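You operate a simulated robot arm through the tools that you are given. There is no shell and no other tool. Be economical: measure what you need, move in short steps, check, and stop when the job is done.

You run a simulated robot arm. Do the job below in one go: nothing can be reset, and whatever is moved stays where it is left.

## Task
Put the orange cup in the inside of the steel sink. Put the grey cup marked "G234" from the top of the cloth table on the shelf under the draining rack and the grey cup labelled "G572" on the top of the low steel table. Put the yellow stop block labelled "C273" from the white top of trolley g on the right end of trolley d. Do these in any order. Set down upright: orange cup, grey cup, yellow stop block.

It is judged by the outcome, as a careful person would: the job done as asked, and still so three seconds after it is handed in. It fails if anything else is knocked over, pushed out of place, dropped, spilled or broken. Flat cloth is picked up by pressing the open fingertips on it (5 to 10 N) and closing them slowly along it; thin cloth reads only 2 to 8 mm in the jaws.

## Robot
A 5-joint arm with a three-finger gripper on a trunk, on a base that drives. Base frame: it is fixed to the floor where the robot stands at the start and does not move with it; the origin is under the middle of the robot, x ahead of it, y to its left, z up. Readings come in mm, rad, newtons and seconds.
With the tool pointing down near the work surface it reaches from about 180 to 620 mm from the robot's upright axis, wherever it stands. Its first joint turns from -2.897 to 2.897 rad. Places, roughly: grey cup [-3000, -3250, 750]; inside of the steel sink [-600, -1500, 600]; right end of trolley d [-7000, 3600, 600]; shelf under the draining rack [0, -1600, 300]; top of the low steel table [-2900, -1600, 500]; yellow stop block [-7500, -500, 500]. The tool tilts only in the upright plane through the base axis and itself; it spins freely about its own axis. Payload 1.37 kg.
The TCP is the grasp point between the finger pads, 16 mm short of the fingertips. In the tool frame z runs along the fingers and y along their closing line. The gripper opens to 101 mm. The gripper's body begins 82 mm behind the TCP.
Orientation is that of the tool frame in the base frame, as a unit quaternion [x, y, z, w]. With the fingers straight down and closing along the base's y, the tool's x points along the base's -x, its y along +y and its z along -z.

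## Interface
- The arm moves only by the tool arm_command. Its argument "plan" is one flat list of numbers, 7 for each row, row after row: the shift along the tool's x, y, z in mm, then the turn, a rotation vector about the tool's x, y, z in rad, then the finger opening in mm, from 0 to 101. In form: [x, y, z, wx, wy, wz, gripper, x, y, z, wx, wy, wz, gripper, ...]. A call has 1 to 10 rows; each row shifts and turns the commanded pose from where the row before left it, along the tool's axes as they then stand. Rows are played at 5 a second. More than 50 mm and 0.15 rad between two rows, or a gripper value outside its range, and nothing of the call is played. Where a pose cannot be reached the arm comes as near as it can. A force on the tool above 40 N (or 10 N above the force at the start of the call, whichever is more), or a blocked arm, ends the call early, and 0.2 s more pass. Each finger travels about 45 mm/s and halts on what it meets, pressing with about 22 N; the grip force reading is that of the motor and also rises with nothing between the fingers. The clock runs only during rows and for 0.2 s after the last one: add rows that do not move to give the fingers time. It gives the time, the measured TCP pose, the force on the tool (base axes), the opening and the grip force at its end, in the units of the frame above (readings bear some noise), with the torque about the TCP (base axes, N m) and any sound that the robot's microphone picked up.
- Cameras (640 x 400 px; columns grow to the right, rows downward): "scene" is now at [30, 158.8, 1553.9]; the picture's right is [-0.20, -0.98, 0.00], its down [-0.44, 0.09, -0.89] and it looks along [0.87, -0.18, -0.45] (base axes); focal length 260 px, centre (320, 200). "wrist" rides on the gripper at [72, 20, -104] in the tool frame; the picture's right is [-0.26, 0.96, 0.00], its down [-0.76, -0.21, -0.62] and it looks along [-0.60, -0.16, 0.78] (tool axes); focal length 265 px, centre (320, 200). There is no depth. A picture from a camera that has moved, and an enlarged one, comes with that camera's place and axes in the base frame and with its lens.
- grab_frame(camera): a new picture of that camera. It takes no simulated time.
- raise_lower(by): slides the trunk up (or, below 0, down) by that many mm; the arm and the scene camera ride with it, the base frame stays. It gives what a move gives, with no picture.
- drive_base(legs): drives the robot by 1 to 6 legs, each [ahead, left, turn to the left] in mm, mm and rad, along the robot's own axes; the way and the turn of a leg run together, so that a leg with both is an arc; at most 1500 mm and 3.142 rad a leg. The arm and the cameras ride along, it lands a little off, and it stops where it bumps. It gives what a move gives.
- head_to(pan, tilt): turns the head with the scene camera to pan (to the left, within 2.705 rad either way) and tilt (down, from -0.506 to 1.204), counted from straight ahead of the robot. It gives what a move gives.
- enlarge(camera, box): a new picture of the part [left, top, right, bottom] of that camera's present view, enlarged. It takes no simulated time.
- job_done(): hands the job in; it is judged then, once.

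Work in short steps. Places have to be worked out from the pictures, the camera data and where the tool is seen: move nearer, look again, correct. Check each grasp and each placing, and mend what went wrong. You have 165 turns and 108 pictures in all, those below and enlarged ones among them. Open the gripper and draw the arm clear of the work before you hand the job in, unless the task says otherwise; then end with one line.

The tools are called after "Emit:" by a JSON object that holds its "api" and its "payload". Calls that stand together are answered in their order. arm_command: Moves the arm, as the interface text tells. Its arguments: {"type":"object","properties":{"plan":{"type":"array"}},"required":["plan"]} The other tools are called the same way: raise_lower (by) slides the trunk up or down; drive_base (legs) drives the base; head_to (pan, tilt) turns the head that bears the scene camera; grab_frame (camera) takes a picture; enlarge (camera, box) takes an enlarged picture of a part of a camera's view; job_done () hands the job in.

At the start:

```text
time: 0.0
ee_pos: [353.0, 92.1, 1302.3]
tool_rot: [-0.001, 1.0, -0.001, 0.0]
contact_force: [-0.8, 0.0, 0.2]
ft_torque: [-0.02, 0.01, 0.03]
finger_gap: 100.8
grasp_force: 0.1
trunk travel left (down, up): [-468.0, 122.0]
robot x, y, heading: [-2.3, -0.3, 0.002]
head pan, tilt: [-0.199, 0.471]
```

scene: 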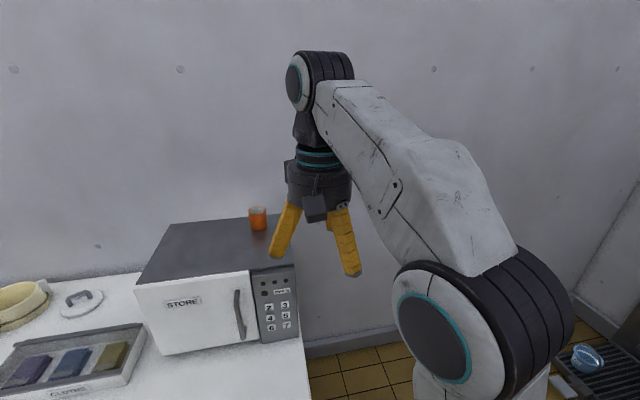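
wrist: 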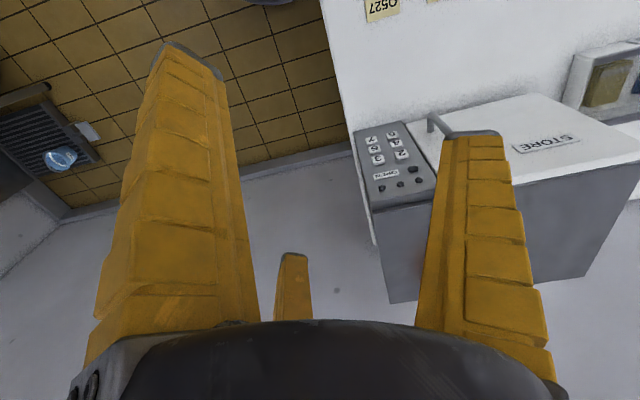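

The orange cup stands on the microwave in front of me. I'll look at the head views to map the surroundings, first toward the sink, right side.

Emit:
{"api": "enlarge", "payload": {"camera": "scene", "box": [120, 180, 320, 360]}}

Emit:
{"api": "head_to", "payload": {"pan": -1.7, "tilt": 0.5}}

Emit:
{"api": "grab_frame", "payload": {"camera": "scene"}}

Emit:
{"api": "head_to", "payload": {"pan": -2.6, "tilt": 0.4}}

Emit:
{"api": "grab_frame", "payload": {"camera": "scene"}}

```text
2.22 times, centred on (220, 270) of scene
camera zoom: at [30.0, 158.8, 1553.9], right [-0.2, -0.98, 0.0], down [-0.44, 0.09, -0.89], along [0.87, -0.18, -0.45], focal length 578 px, centre (542, 44)
```

zoom: 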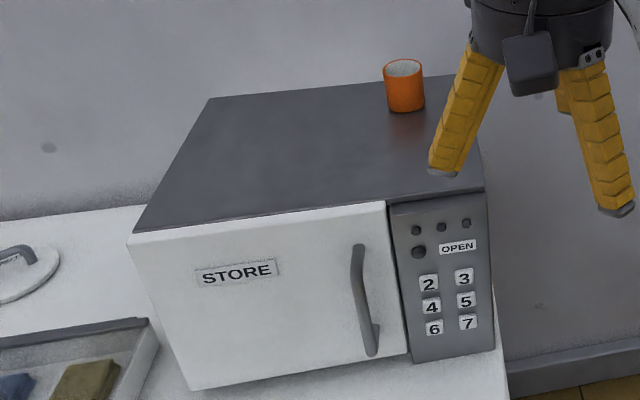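

```text
time: 1.6
ee_pos: [353.7, 91.5, 1301.7]
tool_rot: [0.001, 1.0, 0.001, 0.0]
contact_force: [1.1, -0.1, -0.3]
ft_torque: [0.01, 0.0, -0.03]
finger_gap: 100.4
grasp_force: 0.0
trunk travel left (down, up): [-468.0, 122.0]
robot x, y, heading: [1.5, -0.6, -0.002]
head pan, tilt: [-1.7, 0.499]
```

```text
104 pictures are left
camera scene: at [-71.4, 86.6, 1551.3], right [-0.99, 0.13, 0.0], down [0.06, 0.47, -0.88], along [-0.11, -0.87, -0.48], focal length 260 px, centre (320, 200)
```

scene: 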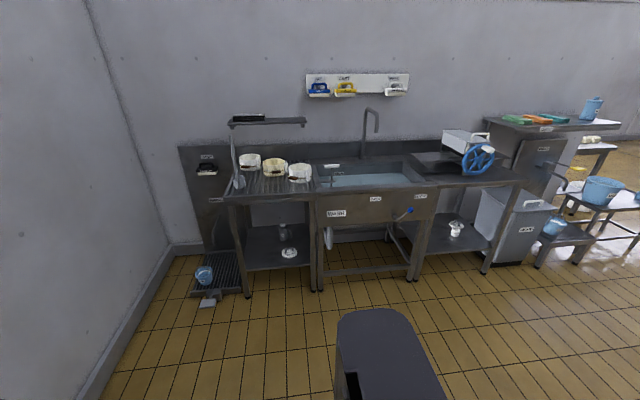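

```text
time: 2.8
ee_pos: [353.0, 93.1, 1302.4]
tool_rot: [-0.001, 1.0, 0.001, 0.0]
contact_force: [0.2, 0.0, 0.6]
ft_torque: [0.02, -0.01, -0.05]
finger_gap: 100.3
grasp_force: 0.0
trunk travel left (down, up): [-468.0, 122.0]
robot x, y, heading: [0.1, -0.8, -0.002]
head pan, tilt: [-2.601, 0.4]
```

```text
103 pictures are left
camera scene: at [-139.1, 129.1, 1560.4], right [-0.52, 0.86, 0.0], down [0.33, 0.2, -0.92], along [-0.79, -0.48, -0.39], focal length 260 px, centre (320, 200)
```

scene: 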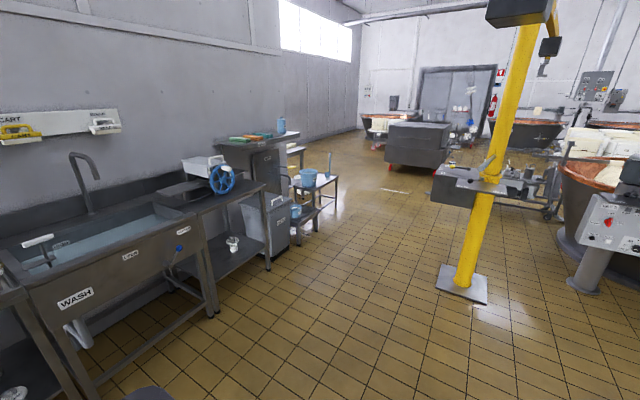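

Triangulating with both cameras, the microwave top is at about z 1081 and the orange cup near (795, 212). I look down at the floor and counter ahead to see where I can stand.

Emit:
{"api": "head_to", "payload": {"pan": -0.3, "tilt": 1.0}}

Emit:
{"api": "grab_frame", "payload": {"camera": "scene"}}

Emit:
{"api": "grab_frame", "payload": {"camera": "wrist"}}

```text
time: 4.9
ee_pos: [353.6, 92.1, 1301.7]
tool_rot: [0.0, 1.0, 0.0, 0.0]
contact_force: [0.6, 0.8, 0.5]
ft_torque: [0.0, 0.01, 0.02]
finger_gap: 100.6
grasp_force: 0.0
trunk travel left (down, up): [-468.0, 122.0]
robot x, y, heading: [0.7, 0.6, 0.003]
head pan, tilt: [-0.3, 1.0]
```

```text
102 pictures are left
camera scene: at [6.8, 156.2, 1510.2], right [-0.3, -0.96, 0.0], down [-0.8, 0.25, -0.54], along [0.52, -0.16, -0.84], focal length 260 px, centre (320, 200)
```

scene: 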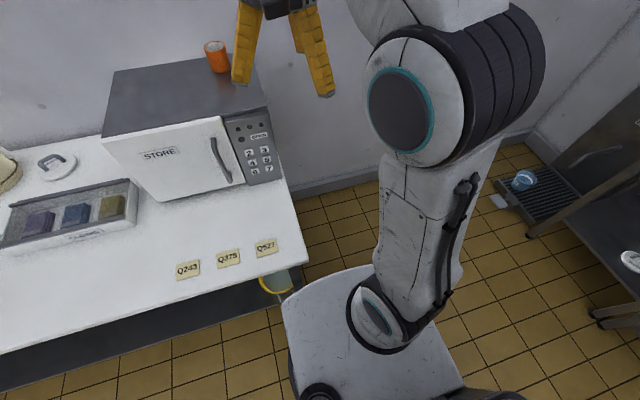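

```text
101 pictures are left
camera wrist: at [280.6, 112.0, 1407.5], right [0.26, 0.96, 0.0], down [0.76, -0.21, 0.62], along [0.6, -0.16, -0.78], focal length 265 px, centre (320, 200)
```

wrist: 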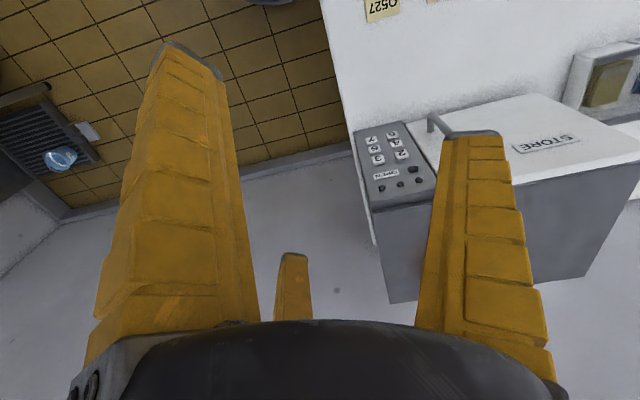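

Counter top is at z≈790, front edge x≈258, right end y≈120; wall x≈1060. I'll step right of the counter and forward to reach the cup from the side.

Emit:
{"api": "drive_base", "payload": {"legs": [[0, -280, 0], [520, 0, 0]]}}

Emit:
{"api": "head_to", "payload": {"pan": 0.6, "tilt": 0.7}}

Emit:
{"api": "grab_frame", "payload": {"camera": "scene"}}

Emit:
{"api": "grab_frame", "payload": {"camera": "wrist"}}

```text
time: 9.5
ee_pos: [863.2, -195.3, 1302.7]
tool_rot: [0.003, 1.0, 0.0, 0.0]
contact_force: [0.1, 0.2, -0.6]
ft_torque: [-0.02, -0.01, -0.01]
finger_gap: 100.5
grasp_force: 0.0
trunk travel left (down, up): [-468.0, 122.0]
robot x, y, heading: [507.8, -281.9, -0.009]
head pan, tilt: [-0.3, 1.0]
```

```text
time: 10.7
ee_pos: [862.3, -195.0, 1304.1]
tool_rot: [0.003, 1.0, 0.0, 0.0]
contact_force: [-1.3, 0.4, -1.2]
ft_torque: [0.02, 0.03, -0.01]
finger_gap: 100.6
grasp_force: 0.0
trunk travel left (down, up): [-468.0, 122.0]
robot x, y, heading: [509.7, -283.7, -0.005]
head pan, tilt: [0.6, 0.7]
```

```text
100 pictures are left
camera scene: at [519.4, -60.0, 1533.6], right [0.56, -0.83, 0.0], down [-0.53, -0.36, -0.76], along [0.63, 0.43, -0.64], focal length 260 px, centre (320, 200)
```

scene: 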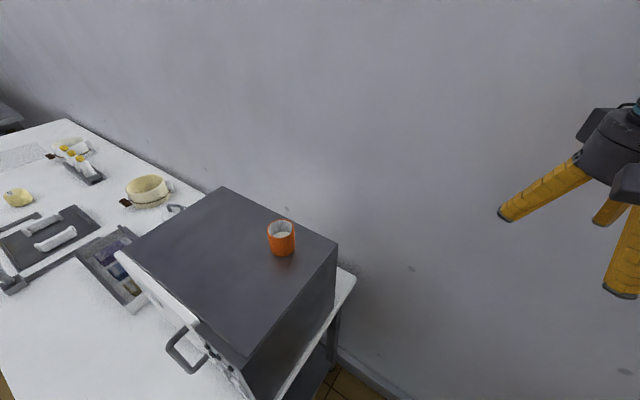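

```text
99 pictures are left
camera wrist: at [788.8, -174.8, 1407.5], right [0.27, 0.96, 0.0], down [0.75, -0.21, 0.62], along [0.6, -0.17, -0.78], focal length 265 px, centre (320, 200)
```

wrist: 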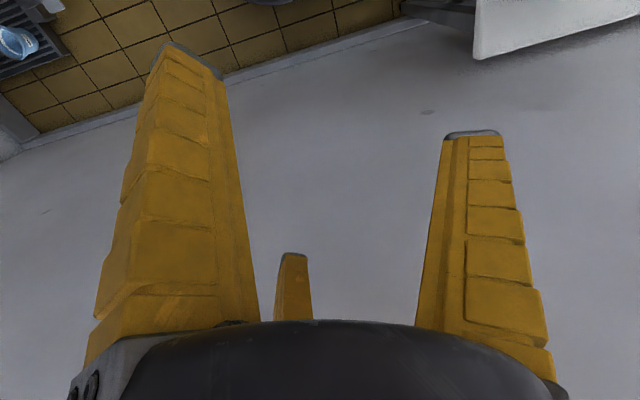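

Cup at about (785, 218). I enlarge it to size it.

Emit:
{"api": "enlarge", "payload": {"camera": "scene", "box": [240, 200, 320, 280]}}

```text
5.00 times, centred on (280, 240) of scene
camera zoom: at [519.4, -60.0, 1533.6], right [0.56, -0.83, 0.0], down [-0.53, -0.36, -0.76], along [0.63, 0.43, -0.64], focal length 1300 px, centre (520, 0)
```

zoom: 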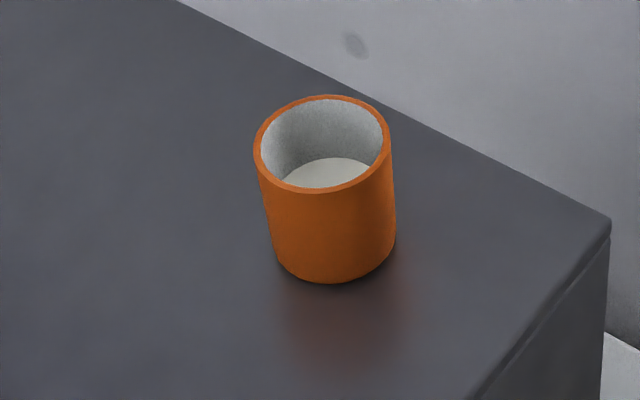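

Cup: base centre ≈(783, 221), height ≈59, diameter ≈57. I move the open gripper above it at the present height.

Emit:
{"api": "arm_command", "payload": {"plan": [8.8, 46.2, 0, 0, 0, 0, 100, 8.8, 46.2, 0, 0, 0, 0, 100, 8.8, 46.2, 0, 0, 0, 0, 100, 8.8, 46.2, 0, 0, 0, 0, 100, 8.8, 46.2, 0, 0, 0, 0, 100, 8.8, 46.2, 0, 0, 0, 0, 100, 8.8, 46.2, 0, 0, 0, 0, 100, 8.8, 46.2, 0, 0, 0, 0, 100, 8.8, 46.2, 0, 0, 0, 0, 100, 0, 0, 0, 0, 0, 0, 100]}}

Emit:
{"api": "grab_frame", "payload": {"camera": "scene"}}

Emit:
{"api": "grab_frame", "payload": {"camera": "wrist"}}

```text
time: 12.9
ee_pos: [744.1, 150.2, 1210.4]
tool_rot: [0.005, 1.0, 0.002, 0.0]
contact_force: [0.1, 0.9, 0.1]
ft_torque: [-0.03, -0.02, -0.03]
finger_gap: 99.6
grasp_force: 0.1
out of reach, approached as far as the arm can: row 3, 4, 5, 6, 7, 8, 9
trunk travel left (down, up): [-468.0, 122.0]
robot x, y, heading: [503.4, -282.0, -0.005]
head pan, tilt: [0.6, 0.7]
```

```text
97 pictures are left
camera scene: at [519.5, -59.8, 1533.6], right [0.56, -0.83, 0.0], down [-0.53, -0.36, -0.76], along [0.63, 0.43, -0.64], focal length 260 px, centre (320, 200)
```

scene: 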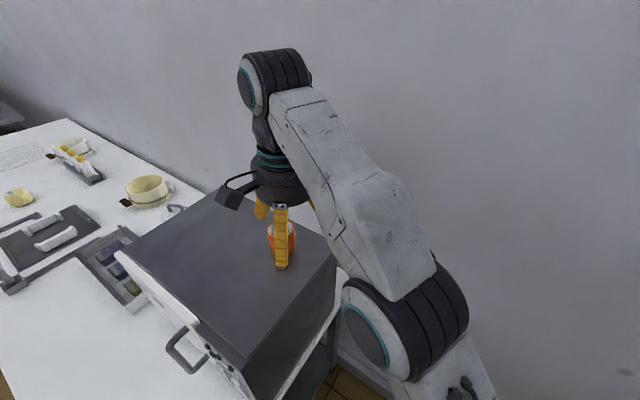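

```text
96 pictures are left
camera wrist: at [671.4, 171.5, 1315.9], right [0.27, 0.96, 0.0], down [0.75, -0.22, 0.62], along [0.6, -0.17, -0.78], focal length 265 px, centre (320, 200)
```

wrist: 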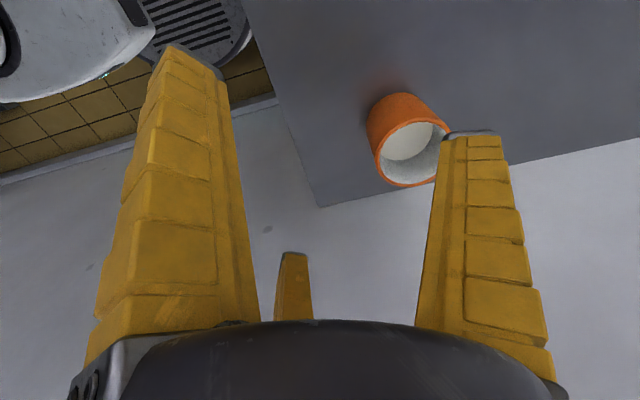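

The arm is stretched; raise the trunk and bring the base a bit closer so the gripper comes over the cup.

Emit:
{"api": "raise_lower", "payload": {"by": 70}}

Emit:
{"api": "drive_base", "payload": {"legs": [[60, 70, 0]]}}

Emit:
{"api": "arm_command", "payload": {"plan": [0, 0, 10, 0, 0, 0, 100, 0, 0, 0, 0, 0, 0, 100]}}

Emit:
{"api": "grab_frame", "payload": {"camera": "wrist"}}

```text
time: 14.0
ee_pos: [744.1, 151.3, 1280.6]
tool_rot: [0.003, 1.0, 0.002, 0.0]
contact_force: [1.0, 0.9, -0.8]
ft_torque: [0.01, 0.0, 0.01]
finger_gap: 99.8
grasp_force: 0.1
trunk travel left (down, up): [-538.0, 52.0]
robot x, y, heading: [508.2, -285.9, -0.006]
head pan, tilt: [0.6, 0.7]
```

```text
time: 15.1
ee_pos: [805.0, 221.7, 1280.9]
tool_rot: [0.004, 1.0, 0.001, 0.0]
contact_force: [0.2, 0.1, -0.7]
ft_torque: [-0.05, 0.02, 0.01]
finger_gap: 99.9
grasp_force: 0.1
trunk travel left (down, up): [-538.0, 52.0]
robot x, y, heading: [568.0, -214.2, -0.006]
head pan, tilt: [0.6, 0.7]
```

```text
time: 15.7
ee_pos: [804.4, 220.4, 1270.1]
tool_rot: [0.004, 1.0, 0.001, 0.001]
contact_force: [0.7, 0.4, -1.2]
ft_torque: [-0.04, 0.0, -0.02]
finger_gap: 100.0
grasp_force: 0.0
trunk travel left (down, up): [-538.0, 52.0]
robot x, y, heading: [565.6, -215.4, -0.01]
head pan, tilt: [0.6, 0.7]
```

```text
95 pictures are left
camera wrist: at [732.2, 240.3, 1375.4], right [0.27, 0.96, 0.0], down [0.75, -0.21, 0.62], along [0.6, -0.17, -0.78], focal length 265 px, centre (320, 200)
```

wrist: 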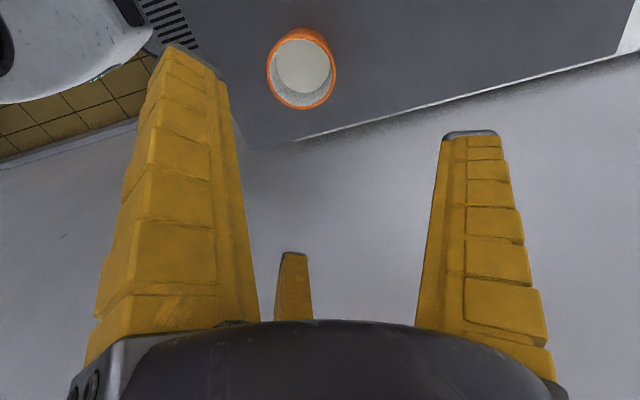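

Wrist view puts the rim centre at about (780, 214). I shift and descend to 1180 first, then look.

Emit:
{"api": "arm_command", "payload": {"plan": [12, -3, 0, 0, 0, 0, 100, 12, -3, 0, 0, 0, 0, 100, 0, 0, 30, 0, 0, 0, 100, 0, 0, 30, 0, 0, 0, 100, 0, 0, 30, 0, 0, 0, 100, 0, 0, 0, 0, 0, 0, 100]}}

Emit:
{"api": "grab_frame", "payload": {"camera": "wrist"}}

```text
time: 17.1
ee_pos: [779.0, 216.4, 1181.6]
tool_rot: [0.003, 1.0, 0.001, 0.002]
contact_force: [0.1, 1.2, 0.8]
ft_torque: [0.0, 0.02, 0.04]
finger_gap: 100.0
grasp_force: 0.1
trunk travel left (down, up): [-538.0, 52.0]
robot x, y, heading: [569.1, -213.9, -0.01]
head pan, tilt: [0.6, 0.7]
```

```text
94 pictures are left
camera wrist: at [706.7, 234.4, 1286.5], right [0.27, 0.96, 0.0], down [0.75, -0.21, 0.62], along [0.6, -0.17, -0.78], focal length 265 px, centre (320, 200)
```

wrist: 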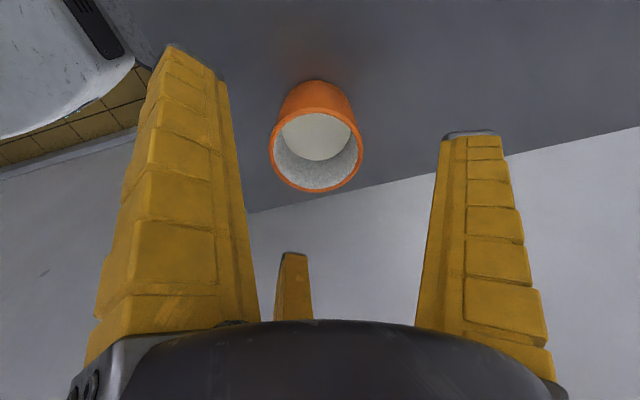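

Rim centre ≈(781, 212): small shift, then descend to z 1112 and close.

Emit:
{"api": "arm_command", "payload": {"plan": [-2, -4, 23, 0, 0, 0, 100, 0, 0, 23, 0, 0, 0, 100, 0, 0, 23, 0, 0, 0, 100, 0, 0, 0, 0, 0, 0, 100, 0, 0, 0, 0, 0, 0, 75, 0, 0, 0, 0, 0, 0, 50, 0, 0, 0, 0, 0, 0, 50, 0, 0, 0, 0, 0, 0, 48, 0, 0, 0, 0, 0, 0, 48]}}

Emit:
{"api": "grab_frame", "payload": {"camera": "wrist"}}

```text
time: 19.1
ee_pos: [781.6, 209.4, 1111.3]
tool_rot: [0.004, 1.0, 0.001, 0.001]
contact_force: [-0.9, 0.1, 1.1]
ft_torque: [-0.02, -0.04, -0.01]
finger_gap: 52.1
grasp_force: 3.4
trunk travel left (down, up): [-538.0, 52.0]
robot x, y, heading: [568.6, -215.7, -0.004]
head pan, tilt: [0.6, 0.7]
```

```text
93 pictures are left
camera wrist: at [709.8, 230.5, 1216.2], right [0.27, 0.96, 0.0], down [0.75, -0.21, 0.62], along [0.6, -0.17, -0.78], focal length 265 px, centre (320, 200)
```

wrist: 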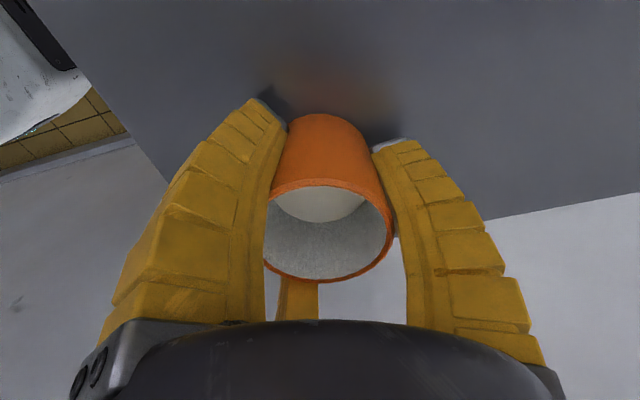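

The cup is between the fingers at 52 mm; I tighten and lift.

Emit:
{"api": "arm_command", "payload": {"plan": [0, 0, 0, 0, 0, 0, 30, 0, 0, 0, 0, 0, 0, 30, 0, 0, -20, 0, 0, 0, 30, 0, 0, -30, 0, 0, 0, 30, 0, 0, -30, 0, 0, 0, 30, 0, 0, -30, 0, 0, 0, 30, 0, 0, -30, 0, 0, 0, 30, 0, 0, 0, 0, 0, 0, 30]}}

Emit:
{"api": "grab_frame", "payload": {"camera": "wrist"}}

```text
time: 20.9
ee_pos: [784.7, 212.2, 1251.7]
tool_rot: [0.003, 1.0, 0.001, 0.0]
contact_force: [-0.2, -0.7, -0.6]
ft_torque: [-0.02, 0.01, -0.02]
finger_gap: 47.8
grasp_force: 22.8
trunk travel left (down, up): [-538.0, 52.0]
robot x, y, heading: [568.8, -215.9, -0.008]
head pan, tilt: [0.6, 0.7]
```

```text
92 pictures are left
camera wrist: at [711.7, 231.3, 1357.1], right [0.27, 0.96, 0.0], down [0.75, -0.21, 0.62], along [0.6, -0.17, -0.78], focal length 265 px, centre (320, 200)
```

wrist: 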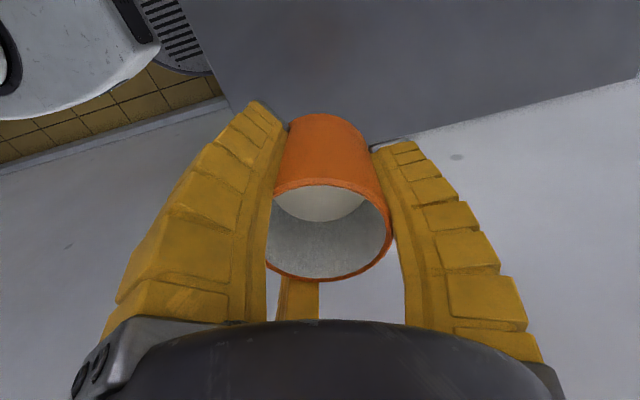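

Cup is held firmly. I bring the arm back in front of the robot, clear of the microwave, before driving.

Emit:
{"api": "arm_command", "payload": {"plan": [-8, -45, 0, 0, 0, 0, 30, -8, -45, 0, 0, 0, 0, 30, -8, -45, 0, 0, 0, 0, 30, -8, -45, 0, 0, 0, 0, 30, -8, -45, 0, 0, 0, 0, 30, -8, -45, 0, 0, 0, 0, 30, -8, -45, 0, 0, 0, 0, 30, -8, -45, 0, 0, 0, 0, 30]}}

Emit:
{"api": "drive_base", "payload": {"legs": [[-570, -100, 0], [0, 0, -1.57]]}}

Emit:
{"api": "head_to", "payload": {"pan": 0.6, "tilt": 0.6}}

Emit:
{"api": "grab_frame", "payload": {"camera": "scene"}}

```text
time: 22.7
ee_pos: [844.9, -149.8, 1251.0]
tool_rot: [0.003, 1.0, 0.0, 0.001]
contact_force: [0.2, 0.0, -0.7]
ft_torque: [-0.01, 0.02, 0.02]
finger_gap: 47.4
grasp_force: 22.7
trunk travel left (down, up): [-538.0, 52.0]
robot x, y, heading: [569.8, -214.3, -0.009]
head pan, tilt: [0.6, 0.7]
```

```text
time: 29.8
ee_pos: [59.2, -590.1, 1251.6]
tool_rot: [0.719, 0.695, -0.001, 0.0]
contact_force: [0.6, -0.7, -1.8]
ft_torque: [-0.01, -0.05, 0.0]
finger_gap: 47.7
grasp_force: 21.4
trunk travel left (down, up): [-538.0, 52.0]
robot x, y, heading: [-0.3, -314.7, -1.611]
head pan, tilt: [0.6, 0.7]
```

```text
time: 30.5
ee_pos: [59.5, -590.9, 1250.9]
tool_rot: [0.719, 0.695, -0.001, 0.001]
contact_force: [-0.4, 0.0, -2.1]
ft_torque: [0.02, 0.0, 0.01]
finger_gap: 47.5
grasp_force: 21.4
trunk travel left (down, up): [-538.0, 52.0]
robot x, y, heading: [1.3, -312.3, -1.603]
head pan, tilt: [0.6, 0.6]
```

```text
91 pictures are left
camera scene: at [225.5, -331.8, 1612.2], right [-0.84, -0.54, 0.0], down [-0.3, 0.48, -0.82], along [0.44, -0.7, -0.57], focal length 260 px, centre (320, 200)
```

scene: 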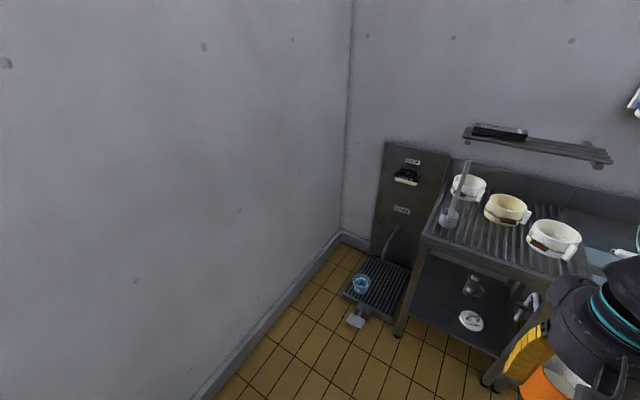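

I drive toward the sink, correcting the heading, then look down into it.

Emit:
{"api": "drive_base", "payload": {"legs": [[0, 0, 0.035], [0, -600, 0], [400, 0, 0]]}}

Emit:
{"api": "head_to", "payload": {"pan": 0.0, "tilt": 0.75}}

Emit:
{"api": "grab_frame", "payload": {"camera": "scene"}}

Emit:
{"api": "grab_frame", "payload": {"camera": "wrist"}}

```text
time: 36.4
ee_pos: [-534.0, -988.6, 1252.5]
tool_rot: [0.707, 0.707, -0.001, 0.001]
contact_force: [0.7, -0.5, 0.0]
ft_torque: [0.03, -0.02, 0.02]
finger_gap: 47.5
grasp_force: 22.0
trunk travel left (down, up): [-538.0, 52.0]
robot x, y, heading: [-600.7, -710.1, -1.569]
head pan, tilt: [0.6, 0.6]
```

```text
time: 37.4
ee_pos: [-534.9, -988.1, 1251.5]
tool_rot: [0.707, 0.707, -0.001, 0.001]
contact_force: [-0.4, -0.2, -1.2]
ft_torque: [0.04, -0.01, 0.02]
finger_gap: 47.6
grasp_force: 22.1
trunk travel left (down, up): [-538.0, 52.0]
robot x, y, heading: [-601.3, -711.5, -1.57]
head pan, tilt: [0.0, 0.75]
```

```text
90 pictures are left
camera scene: at [-426.8, -733.7, 1599.4], right [-1.0, 0.0, 0.0], down [0.0, 0.68, -0.73], along [0.0, -0.73, -0.68], focal length 260 px, centre (320, 200)
```

scene: 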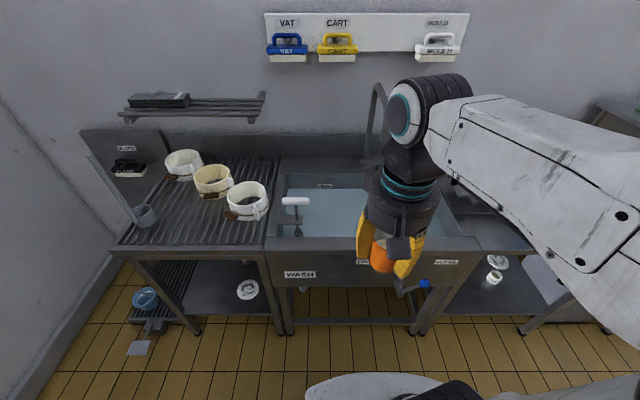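

```text
89 pictures are left
camera wrist: at [-515.3, -915.6, 1356.1], right [0.96, -0.27, 0.0], down [-0.21, -0.75, 0.62], along [-0.16, -0.6, -0.78], focal length 265 px, centre (320, 200)
```

wrist: 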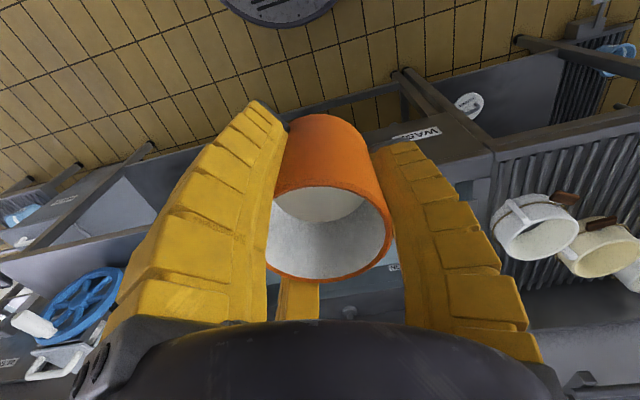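

I look closer at the sink's inside.

Emit:
{"api": "enlarge", "payload": {"camera": "scene", "box": [250, 150, 490, 300]}}

```text
2.67 times, centred on (370, 225) of scene
camera zoom: at [-426.8, -733.7, 1599.4], right [-1.0, 0.0, 0.0], down [0.0, 0.68, -0.73], along [0.0, -0.73, -0.68], focal length 693 px, centre (187, 133)
```

zoom: 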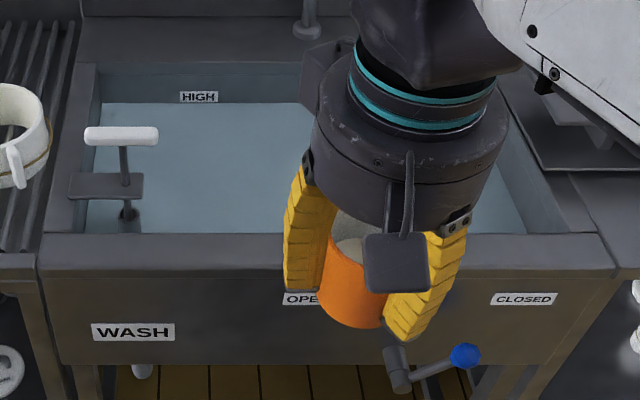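

The sink holds water (surface ≈ z 750), floor perhaps ~600. I drive up closer and look in again.

Emit:
{"api": "drive_base", "payload": {"legs": [[190, 0, 0]]}}

Emit:
{"api": "head_to", "payload": {"pan": -0.15, "tilt": 1.0}}

Emit:
{"api": "grab_frame", "payload": {"camera": "scene"}}

```text
time: 38.9
ee_pos: [-533.5, -1174.2, 1250.6]
tool_rot: [0.707, 0.708, 0.0, 0.001]
contact_force: [-0.9, -1.4, -0.4]
ft_torque: [0.03, 0.04, 0.01]
finger_gap: 47.4
grasp_force: 21.6
trunk travel left (down, up): [-538.0, 52.0]
robot x, y, heading: [-602.8, -896.6, -1.574]
head pan, tilt: [0.0, 0.75]
```

```text
time: 39.7
ee_pos: [-534.3, -1173.0, 1251.4]
tool_rot: [0.707, 0.708, -0.001, 0.001]
contact_force: [-0.6, -0.4, -1.6]
ft_torque: [0.02, 0.01, 0.01]
finger_gap: 47.5
grasp_force: 22.3
trunk travel left (down, up): [-538.0, 52.0]
robot x, y, heading: [-602.3, -893.3, -1.57]
head pan, tilt: [-0.15, 1.0]
```

```text
87 pictures are left
camera scene: at [-437.2, -904.4, 1580.3], right [-0.99, 0.15, 0.0], down [0.12, 0.83, -0.54], along [-0.08, -0.53, -0.84], focal length 260 px, centre (320, 200)
```

scene: 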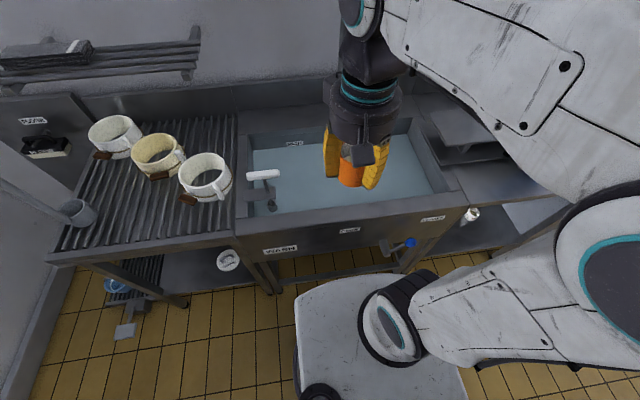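

I'll place the cup left of the faucet, at about (-480, -1470). Shift base left 60, then extend over the sink while coming down to 1075.

Emit:
{"api": "drive_base", "payload": {"legs": [[0, 60, 0]]}}

Emit:
{"api": "arm_command", "payload": {"plan": [-42, 0, 25, 0, 0, 0, 30, -42, 0, 25, 0, 0, 0, 30, -42, 0, 25, 0, 0, 0, 30, -42, 0, 25, 0, 0, 0, 30, -42, 0, 25, 0, 0, 0, 30, -42, 0, 25, 0, 0, 0, 30, -42, 0, 25, 0, 0, 0, 30, 0, 0, 0, 0, 0, 0, 30]}}

Emit:
{"api": "grab_frame", "payload": {"camera": "scene"}}

Emit:
{"api": "grab_frame", "payload": {"camera": "wrist"}}

```text
time: 40.6
ee_pos: [-474.3, -1172.7, 1251.6]
tool_rot: [0.706, 0.708, -0.001, 0.0]
contact_force: [1.2, -0.7, -0.6]
ft_torque: [0.03, 0.03, 0.01]
finger_gap: 47.4
grasp_force: 21.9
trunk travel left (down, up): [-538.0, 52.0]
robot x, y, heading: [-540.1, -901.1, -1.568]
head pan, tilt: [-0.15, 1.0]
```

```text
time: 42.5
ee_pos: [-474.9, -1466.6, 1077.2]
tool_rot: [0.707, 0.708, -0.001, 0.001]
contact_force: [0.2, 0.8, -0.5]
ft_torque: [-0.03, 0.01, -0.02]
finger_gap: 47.5
grasp_force: 21.6
trunk travel left (down, up): [-538.0, 52.0]
robot x, y, heading: [-542.3, -897.9, -1.568]
head pan, tilt: [-0.15, 1.0]
```

```text
86 pictures are left
camera scene: at [-377.7, -903.7, 1580.2], right [-0.99, 0.15, 0.0], down [0.12, 0.83, -0.54], along [-0.08, -0.53, -0.84], focal length 260 px, centre (320, 200)
```

scene: 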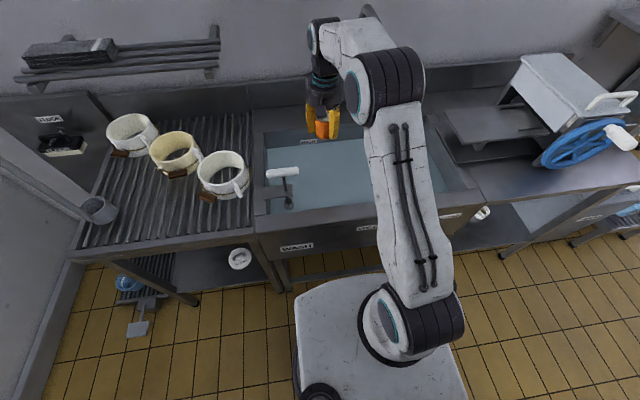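

```text
85 pictures are left
camera wrist: at [-455.8, -1393.9, 1181.9], right [0.96, -0.26, 0.0], down [-0.21, -0.76, 0.62], along [-0.16, -0.6, -0.78], focal length 265 px, centre (320, 200)
```

wrist: 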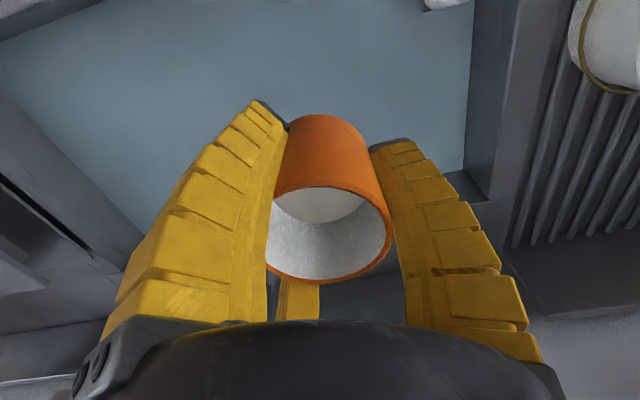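

Well clear over the basin. Descend in stages, first to about z 880, and check the forearm against the front rim.

Emit:
{"api": "arm_command", "payload": {"plan": [0, 0, 40, 0, 0, 0, 30, 0, 0, 40, 0, 0, 0, 30, 0, 0, 40, 0, 0, 0, 30, 0, 0, 40, 0, 0, 0, 30, 0, 0, 40, 0, 0, 0, 30, 0, 0, 0, 0, 0, 0, 30]}}

Emit:
{"api": "grab_frame", "payload": {"camera": "scene"}}

```text
time: 43.9
ee_pos: [-475.8, -1469.3, 876.2]
tool_rot: [0.707, 0.707, 0.0, 0.001]
contact_force: [-0.1, -0.7, -0.9]
ft_torque: [0.03, 0.0, 0.01]
finger_gap: 47.5
grasp_force: 22.4
trunk travel left (down, up): [-538.0, 52.0]
robot x, y, heading: [-544.1, -892.5, -1.57]
head pan, tilt: [-0.15, 1.0]
```

```text
84 pictures are left
camera scene: at [-377.7, -904.2, 1580.2], right [-0.99, 0.15, 0.0], down [0.12, 0.83, -0.54], along [-0.08, -0.53, -0.84], focal length 260 px, centre (320, 200)
```

scene: 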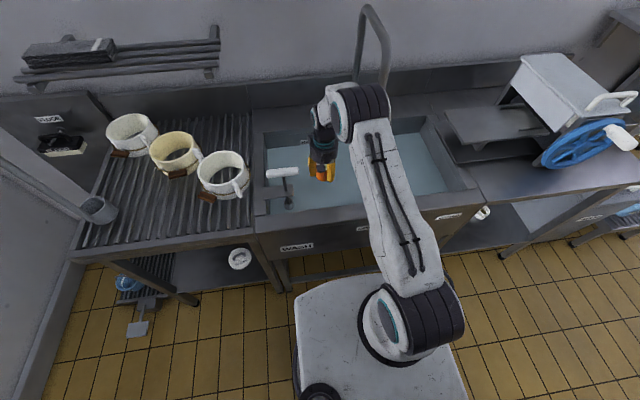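

The forearm slopes down from a high elbow, clear of the rim. Continue into the sink with smaller steps, watching force.

Emit:
{"api": "arm_command", "payload": {"plan": [0, 0, 30, 0, 0, 0, 30, 0, 0, 30, 0, 0, 0, 30, 0, 0, 30, 0, 0, 0, 30, 0, 0, 30, 0, 0, 0, 30, 0, 0, 20, 0, 0, 0, 30, 0, 0, 0, 0, 0, 0, 30]}}

Emit:
{"api": "grab_frame", "payload": {"camera": "scene"}}

Emit:
{"api": "grab_frame", "payload": {"camera": "wrist"}}

```text
time: 45.2
ee_pos: [-475.6, -1468.6, 737.1]
tool_rot: [0.707, 0.707, -0.001, 0.001]
contact_force: [0.0, -0.9, -0.4]
ft_torque: [0.02, 0.03, -0.01]
finger_gap: 47.4
grasp_force: 22.4
trunk travel left (down, up): [-538.0, 52.0]
robot x, y, heading: [-544.4, -899.2, -1.573]
head pan, tilt: [-0.15, 1.0]
```

```text
83 pictures are left
camera scene: at [-377.7, -904.3, 1580.2], right [-0.99, 0.15, 0.0], down [0.12, 0.83, -0.54], along [-0.08, -0.53, -0.84], focal length 260 px, centre (320, 200)
```

scene: 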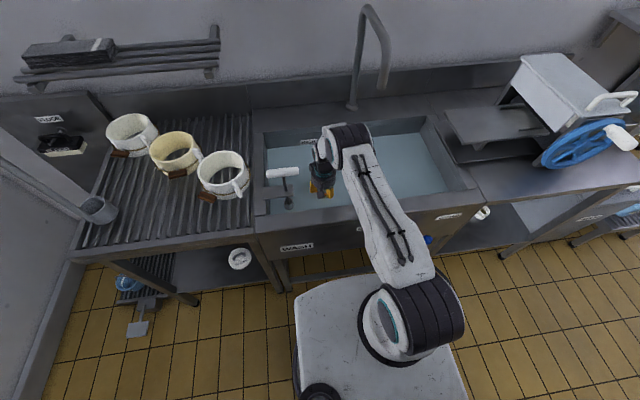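

```text
82 pictures are left
camera wrist: at [-456.0, -1396.1, 842.0], right [0.96, -0.26, 0.0], down [-0.21, -0.76, 0.62], along [-0.16, -0.6, -0.78], focal length 265 px, centre (320, 200)
```

wrist: 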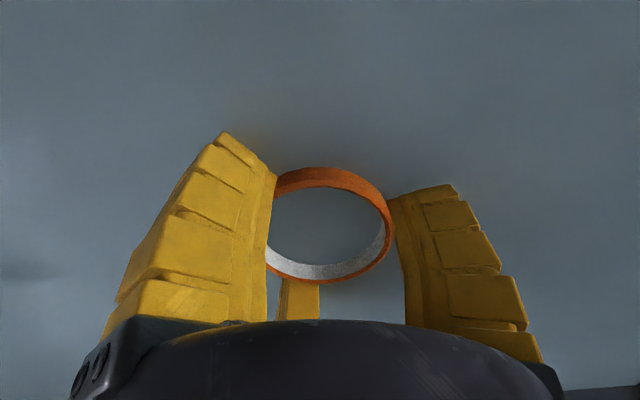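

The cup is entering opaque water (surface ≈755). Continue down in 15 mm steps until floor contact.

Emit:
{"api": "arm_command", "payload": {"plan": [0, 0, 15, 0, 0, 0, 30, 0, 0, 15, 0, 0, 0, 30, 0, 0, 12, 0, 0, 0, 30, 0, 0, 10, 0, 0, 0, 30, 0, 0, 10, 0, 0, 0, 30, 0, 0, 8, 0, 0, 0, 30, 0, 0, 8, 0, 0, 0, 30, 0, 0, 8, 0, 0, 0, 30]}}

```text
time: 47.0
ee_pos: [-474.5, -1467.9, 655.4]
tool_rot: [0.707, 0.707, -0.003, 0.004]
contact_force: [-4.7, 5.9, 39.3]
ft_torque: [0.42, 0.14, -0.04]
finger_gap: 50.7
grasp_force: 21.7
trunk travel left (down, up): [-538.0, 52.0]
robot x, y, heading: [-545.4, -902.2, -1.57]
head pan, tilt: [-0.15, 1.0]
```

Contact with the floor at TCP z 655. I relax upward until the force is light, then open.

Emit:
{"api": "arm_command", "payload": {"plan": [0, 0, -6, 0, 0, 0, 30, 0, 0, 0, 0, 0, 0, 30]}}

```text
time: 47.6
ee_pos: [-474.4, -1467.6, 656.6]
tool_rot: [0.706, 0.708, -0.001, 0.0]
contact_force: [-0.7, -2.8, 10.2]
ft_torque: [0.17, 0.17, 0.03]
finger_gap: 48.5
grasp_force: 22.2
trunk travel left (down, up): [-538.0, 52.0]
robot x, y, heading: [-545.0, -899.7, -1.568]
head pan, tilt: [-0.15, 1.0]
```

Emit:
{"api": "arm_command", "payload": {"plan": [0, 0, 0, 0, 0, 0, 50, 0, 0, 0, 0, 0, 0, 60, 0, 0, 0, 0, 0, 0, 75, 0, 0, 0, 0, 0, 0, 85, 0, 0, 0, 0, 0, 0, 85, 0, 0, 0, 0, 0, 0, 85]}}

Emit:
{"api": "arm_command", "payload": {"plan": [0, 0, -15, 0, 0, 0, 85, 0, 0, -25, 0, 0, 0, 85, 0, 0, -35, 0, 0, 0, 85, 0, 0, -40, 0, 0, 0, 85, 0, 0, -40, 0, 0, 0, 85, 0, 0, -40, 0, 0, 0, 85]}}

Emit:
{"api": "grab_frame", "payload": {"camera": "wrist"}}

```text
time: 49.0
ee_pos: [-474.0, -1467.3, 658.1]
tool_rot: [0.706, 0.708, -0.001, 0.001]
contact_force: [0.4, -0.6, 0.1]
ft_torque: [-0.01, 0.01, 0.0]
finger_gap: 86.7
grasp_force: 1.8
trunk travel left (down, up): [-538.0, 52.0]
robot x, y, heading: [-542.8, -896.2, -1.569]
head pan, tilt: [-0.15, 1.0]
```

```text
time: 50.5
ee_pos: [-475.3, -1464.4, 853.5]
tool_rot: [0.706, 0.708, 0.0, 0.002]
contact_force: [0.0, 0.6, -0.8]
ft_torque: [-0.03, 0.03, 0.01]
finger_gap: 86.4
grasp_force: 1.2
trunk travel left (down, up): [-538.0, 52.0]
robot x, y, heading: [-541.0, -896.0, -1.567]
head pan, tilt: [-0.15, 1.0]
```

```text
81 pictures are left
camera wrist: at [-456.2, -1392.6, 958.5], right [0.96, -0.26, 0.0], down [-0.21, -0.76, 0.62], along [-0.16, -0.6, -0.78], focal length 265 px, centre (320, 200)
```

wrist: 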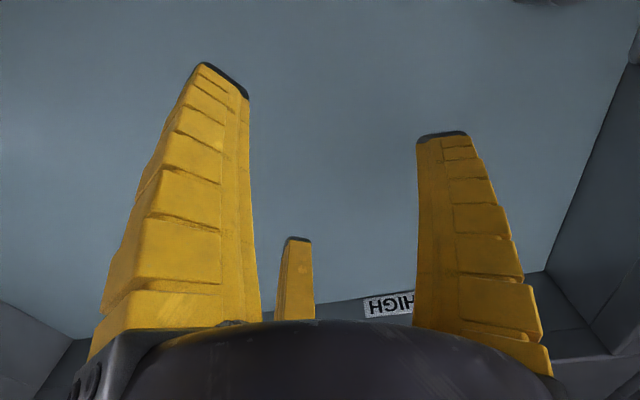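

The cup stays down under the water and released cleanly. Retract the arm up and back.

Emit:
{"api": "arm_command", "payload": {"plan": [0, 0, -45, 0, 0, 0, 85, 0, 0, -45, 0, 0, 0, 85, 0, 0, -45, 0, 0, 0, 85, 20, 0, -40, 0, 0, 0, 85, 40, 0, -25, 0, 0, 0, 85, 40, 0, -25, 0, 0, 0, 85, 40, 0, -25, 0, 0, 0, 85, 40, 0, -20, 0, 0, 0, 85, 40, 0, 0, 0, 0, 0, 85, 40, 0, 0, 0, 0, 0, 85]}}

Emit:
{"api": "drive_base", "payload": {"legs": [[-400, 0, 0], [0, 0, -1.0]]}}

Emit:
{"api": "head_to", "payload": {"pan": 0.0, "tilt": 0.35}}

Emit:
{"api": "grab_frame", "payload": {"camera": "scene"}}

```text
time: 52.6
ee_pos: [-473.5, -1205.3, 1120.2]
tool_rot: [0.706, 0.708, -0.001, 0.001]
contact_force: [-0.7, 1.0, 0.2]
ft_torque: [-0.02, -0.03, -0.05]
finger_gap: 86.7
grasp_force: 1.2
trunk travel left (down, up): [-538.0, 52.0]
robot x, y, heading: [-543.5, -899.2, -1.57]
head pan, tilt: [-0.15, 1.0]
```

```text
time: 57.7
ee_pos: [-768.7, -719.3, 1121.5]
tool_rot: [0.961, 0.277, 0.0, 0.0]
contact_force: [0.3, 0.3, -0.3]
ft_torque: [-0.02, 0.0, -0.01]
finger_gap: 86.8
grasp_force: 1.2
trunk travel left (down, up): [-538.0, 52.0]
robot x, y, heading: [-539.9, -496.0, -2.581]
head pan, tilt: [-0.15, 1.0]
```

```text
time: 58.7
ee_pos: [-767.9, -718.9, 1121.9]
tool_rot: [0.961, 0.276, -0.001, 0.001]
contact_force: [-0.4, 0.0, 0.6]
ft_torque: [-0.02, -0.02, 0.01]
finger_gap: 86.5
grasp_force: 0.8
trunk travel left (down, up): [-538.0, 52.0]
robot x, y, heading: [-542.9, -494.8, -2.583]
head pan, tilt: [0.0, 0.351]
```

```text
80 pictures are left
camera scene: at [-477.5, -660.6, 1634.9], right [-0.53, 0.85, 0.0], down [0.29, 0.18, -0.94], along [-0.8, -0.5, -0.34], focal length 260 px, centre (320, 200)
```

scene: 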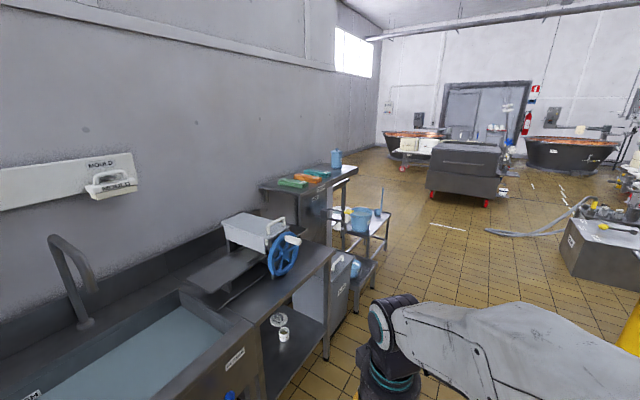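

I see the low steel table with buckets ahead right of the wall. I drive west to look for the cloth table.

Emit:
{"api": "drive_base", "payload": {"legs": [[0, 0, -0.56], [1400, 0, 0]]}}

Emit:
{"api": "head_to", "payload": {"pan": 0.9, "tilt": 0.4}}

Emit:
{"api": "grab_frame", "payload": {"camera": "scene"}}

```text
time: 67.3
ee_pos: [-2255.9, -568.7, 1122.0]
tool_rot: [1.0, 0.002, -0.001, -0.001]
contact_force: [-0.3, 0.0, -0.4]
ft_torque: [0.01, -0.02, -0.03]
finger_gap: 86.7
grasp_force: 1.3
trunk travel left (down, up): [-538.0, 52.0]
robot x, y, heading: [-1946.8, -496.6, -3.142]
head pan, tilt: [0.0, 0.351]
```

```text
time: 68.5
ee_pos: [-2255.5, -569.4, 1121.0]
tool_rot: [1.0, 0.002, -0.001, 0.0]
contact_force: [-0.2, 0.2, 0.7]
ft_torque: [-0.02, -0.02, -0.01]
finger_gap: 86.6
grasp_force: 1.0
trunk travel left (down, up): [-538.0, 52.0]
robot x, y, heading: [-1948.9, -498.0, -3.145]
head pan, tilt: [0.901, 0.4]
```

```text
79 pictures are left
camera scene: at [-1942.6, -745.1, 1630.4], right [-0.79, 0.62, 0.0], down [0.24, 0.31, -0.92], along [-0.57, -0.72, -0.39], focal length 260 px, centre (320, 200)
```

scene: 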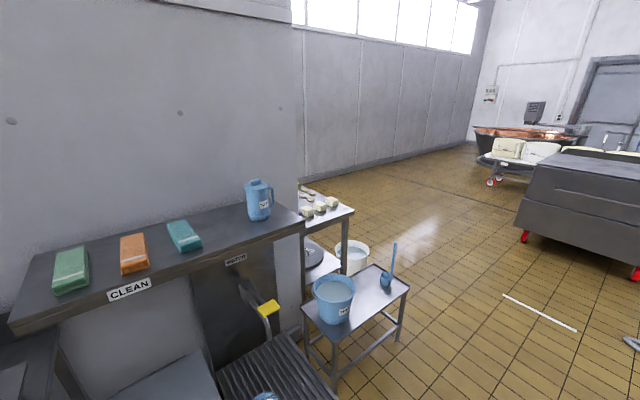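

The wall ends near x≈-2600; the cloth table is likely round the corner. I drive on west and look back.

Emit:
{"api": "drive_base", "payload": {"legs": [[1450, 0, 0], [250, 0, 0.8]]}}

Emit:
{"api": "head_to", "payload": {"pan": 0.9, "tilt": 0.35}}

Emit:
{"api": "grab_frame", "payload": {"camera": "scene"}}

```text
time: 77.8
ee_pos: [-3771.9, -899.3, 1121.0]
tool_rot: [0.914, 0.407, 0.0, 0.001]
contact_force: [-0.2, 0.0, 0.3]
ft_torque: [0.0, 0.03, 0.01]
finger_gap: 86.6
grasp_force: 1.4
trunk travel left (down, up): [-538.0, 52.0]
robot x, y, heading: [-3617.2, -621.3, -2.307]
head pan, tilt: [0.901, 0.4]
```

```text
time: 78.4
ee_pos: [-3771.8, -898.5, 1121.9]
tool_rot: [0.914, 0.406, -0.001, 0.001]
contact_force: [0.4, 0.2, -0.5]
ft_torque: [-0.02, -0.01, -0.03]
finger_gap: 86.8
grasp_force: 1.7
trunk travel left (down, up): [-538.0, 52.0]
robot x, y, heading: [-3616.5, -622.9, -2.304]
head pan, tilt: [0.901, 0.351]
```

```text
78 pictures are left
camera scene: at [-3430.1, -785.7, 1635.0], right [-0.99, -0.17, 0.0], down [-0.06, 0.34, -0.94], along [0.16, -0.93, -0.34], focal length 260 px, centre (320, 200)
```

scene: 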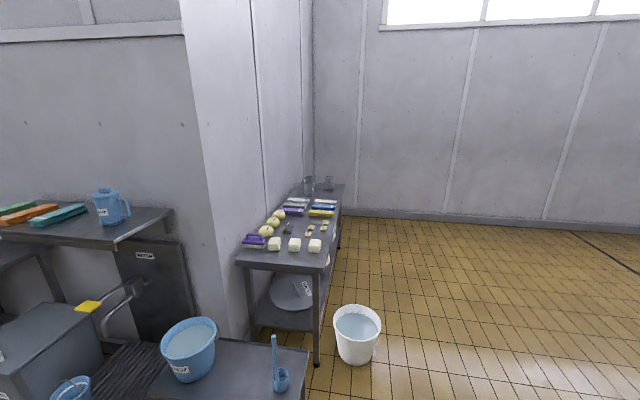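

The cloth table runs along the wall with cups toward its far end. I enlarge it.

Emit:
{"api": "enlarge", "payload": {"camera": "scene", "box": [230, 160, 370, 270]}}

Emit:
{"api": "enlarge", "payload": {"camera": "scene", "box": [70, 290, 390, 400]}}

```text
3.64 times, centred on (300, 215) of scene
camera zoom: at [-3430.1, -785.7, 1635.0], right [-0.99, -0.17, 0.0], down [-0.06, 0.34, -0.94], along [0.16, -0.93, -0.34], focal length 945 px, centre (393, 146)
```

zoom: 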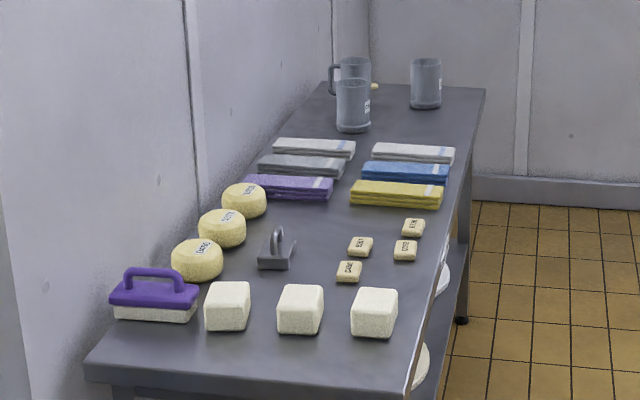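

```text
2.00 times, centred on (230, 345) of scene
camera zoom: at [-3430.1, -785.7, 1635.0], right [-0.99, -0.17, 0.0], down [-0.06, 0.34, -0.94], along [0.16, -0.93, -0.34], focal length 520 px, centre (500, -90)
```

zoom: 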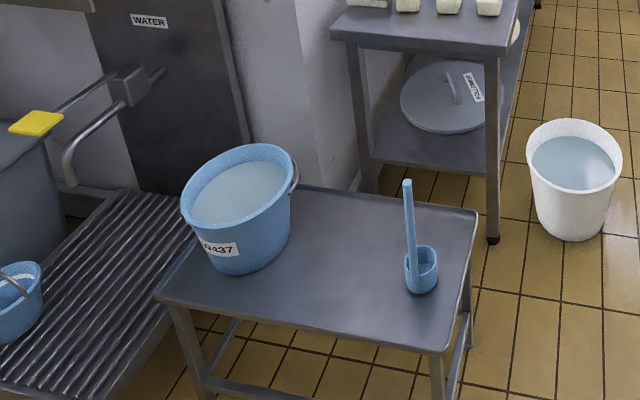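

Three grey cups stand at the far end. I drive round the white floor bucket on the west side and up alongside the table, facing it.

Emit:
{"api": "drive_base", "payload": {"legs": [[900, 0, 0], [0, 0, 0.735], [1450, 0, 0], [650, 0, 0], [0, 0, 1.57]]}}

Emit:
{"api": "head_to", "payload": {"pan": 0.0, "tilt": 0.55}}

Emit:
{"api": "grab_frame", "payload": {"camera": "scene"}}

```text
time: 99.0
ee_pos: [-3878.6, -3317.2, 1120.9]
tool_rot: [-0.014, 1.0, 0.0, 0.001]
contact_force: [0.3, 1.1, 0.2]
ft_torque: [0.01, -0.02, 0.0]
finger_gap: 86.7
grasp_force: 1.2
trunk travel left (down, up): [-538.0, 52.0]
robot x, y, heading: [-4185.6, -3394.8, 0.03]
head pan, tilt: [0.901, 0.351]
```

```text
time: 100.2
ee_pos: [-3878.7, -3318.5, 1122.6]
tool_rot: [-0.015, 1.0, 0.001, 0.001]
contact_force: [-0.1, -0.1, 0.5]
ft_torque: [0.01, -0.02, 0.01]
finger_gap: 86.8
grasp_force: 1.4
trunk travel left (down, up): [-538.0, 52.0]
robot x, y, heading: [-4185.6, -3395.4, 0.032]
head pan, tilt: [0.0, 0.55]
```

```text
75 pictures are left
camera scene: at [-4160.7, -3218.8, 1616.7], right [0.03, -1.0, 0.0], down [-0.52, -0.02, -0.85], along [0.85, 0.03, -0.52], focal length 260 px, centre (320, 200)
```

scene: 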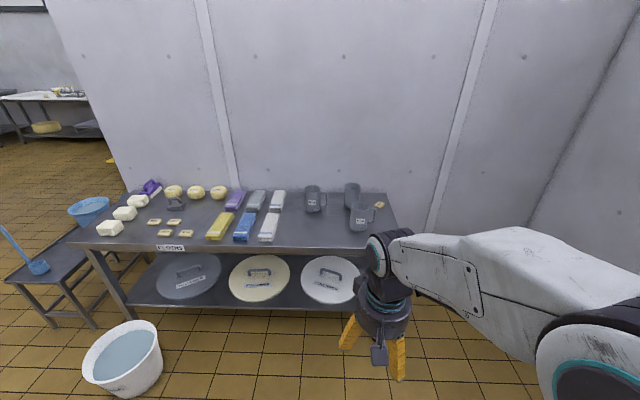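

Emit:
{"api": "enlarge", "payload": {"camera": "scene", "box": [290, 170, 400, 240]}}

```text
5.71 times, centred on (345, 205) of scene
camera zoom: at [-4160.7, -3218.8, 1616.7], right [0.03, -1.0, 0.0], down [-0.52, -0.02, -0.85], along [0.85, 0.03, -0.52], focal length 1485 px, centre (177, 171)
```

zoom: 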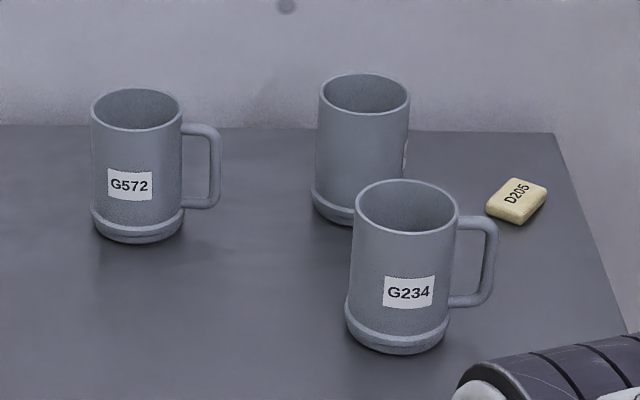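

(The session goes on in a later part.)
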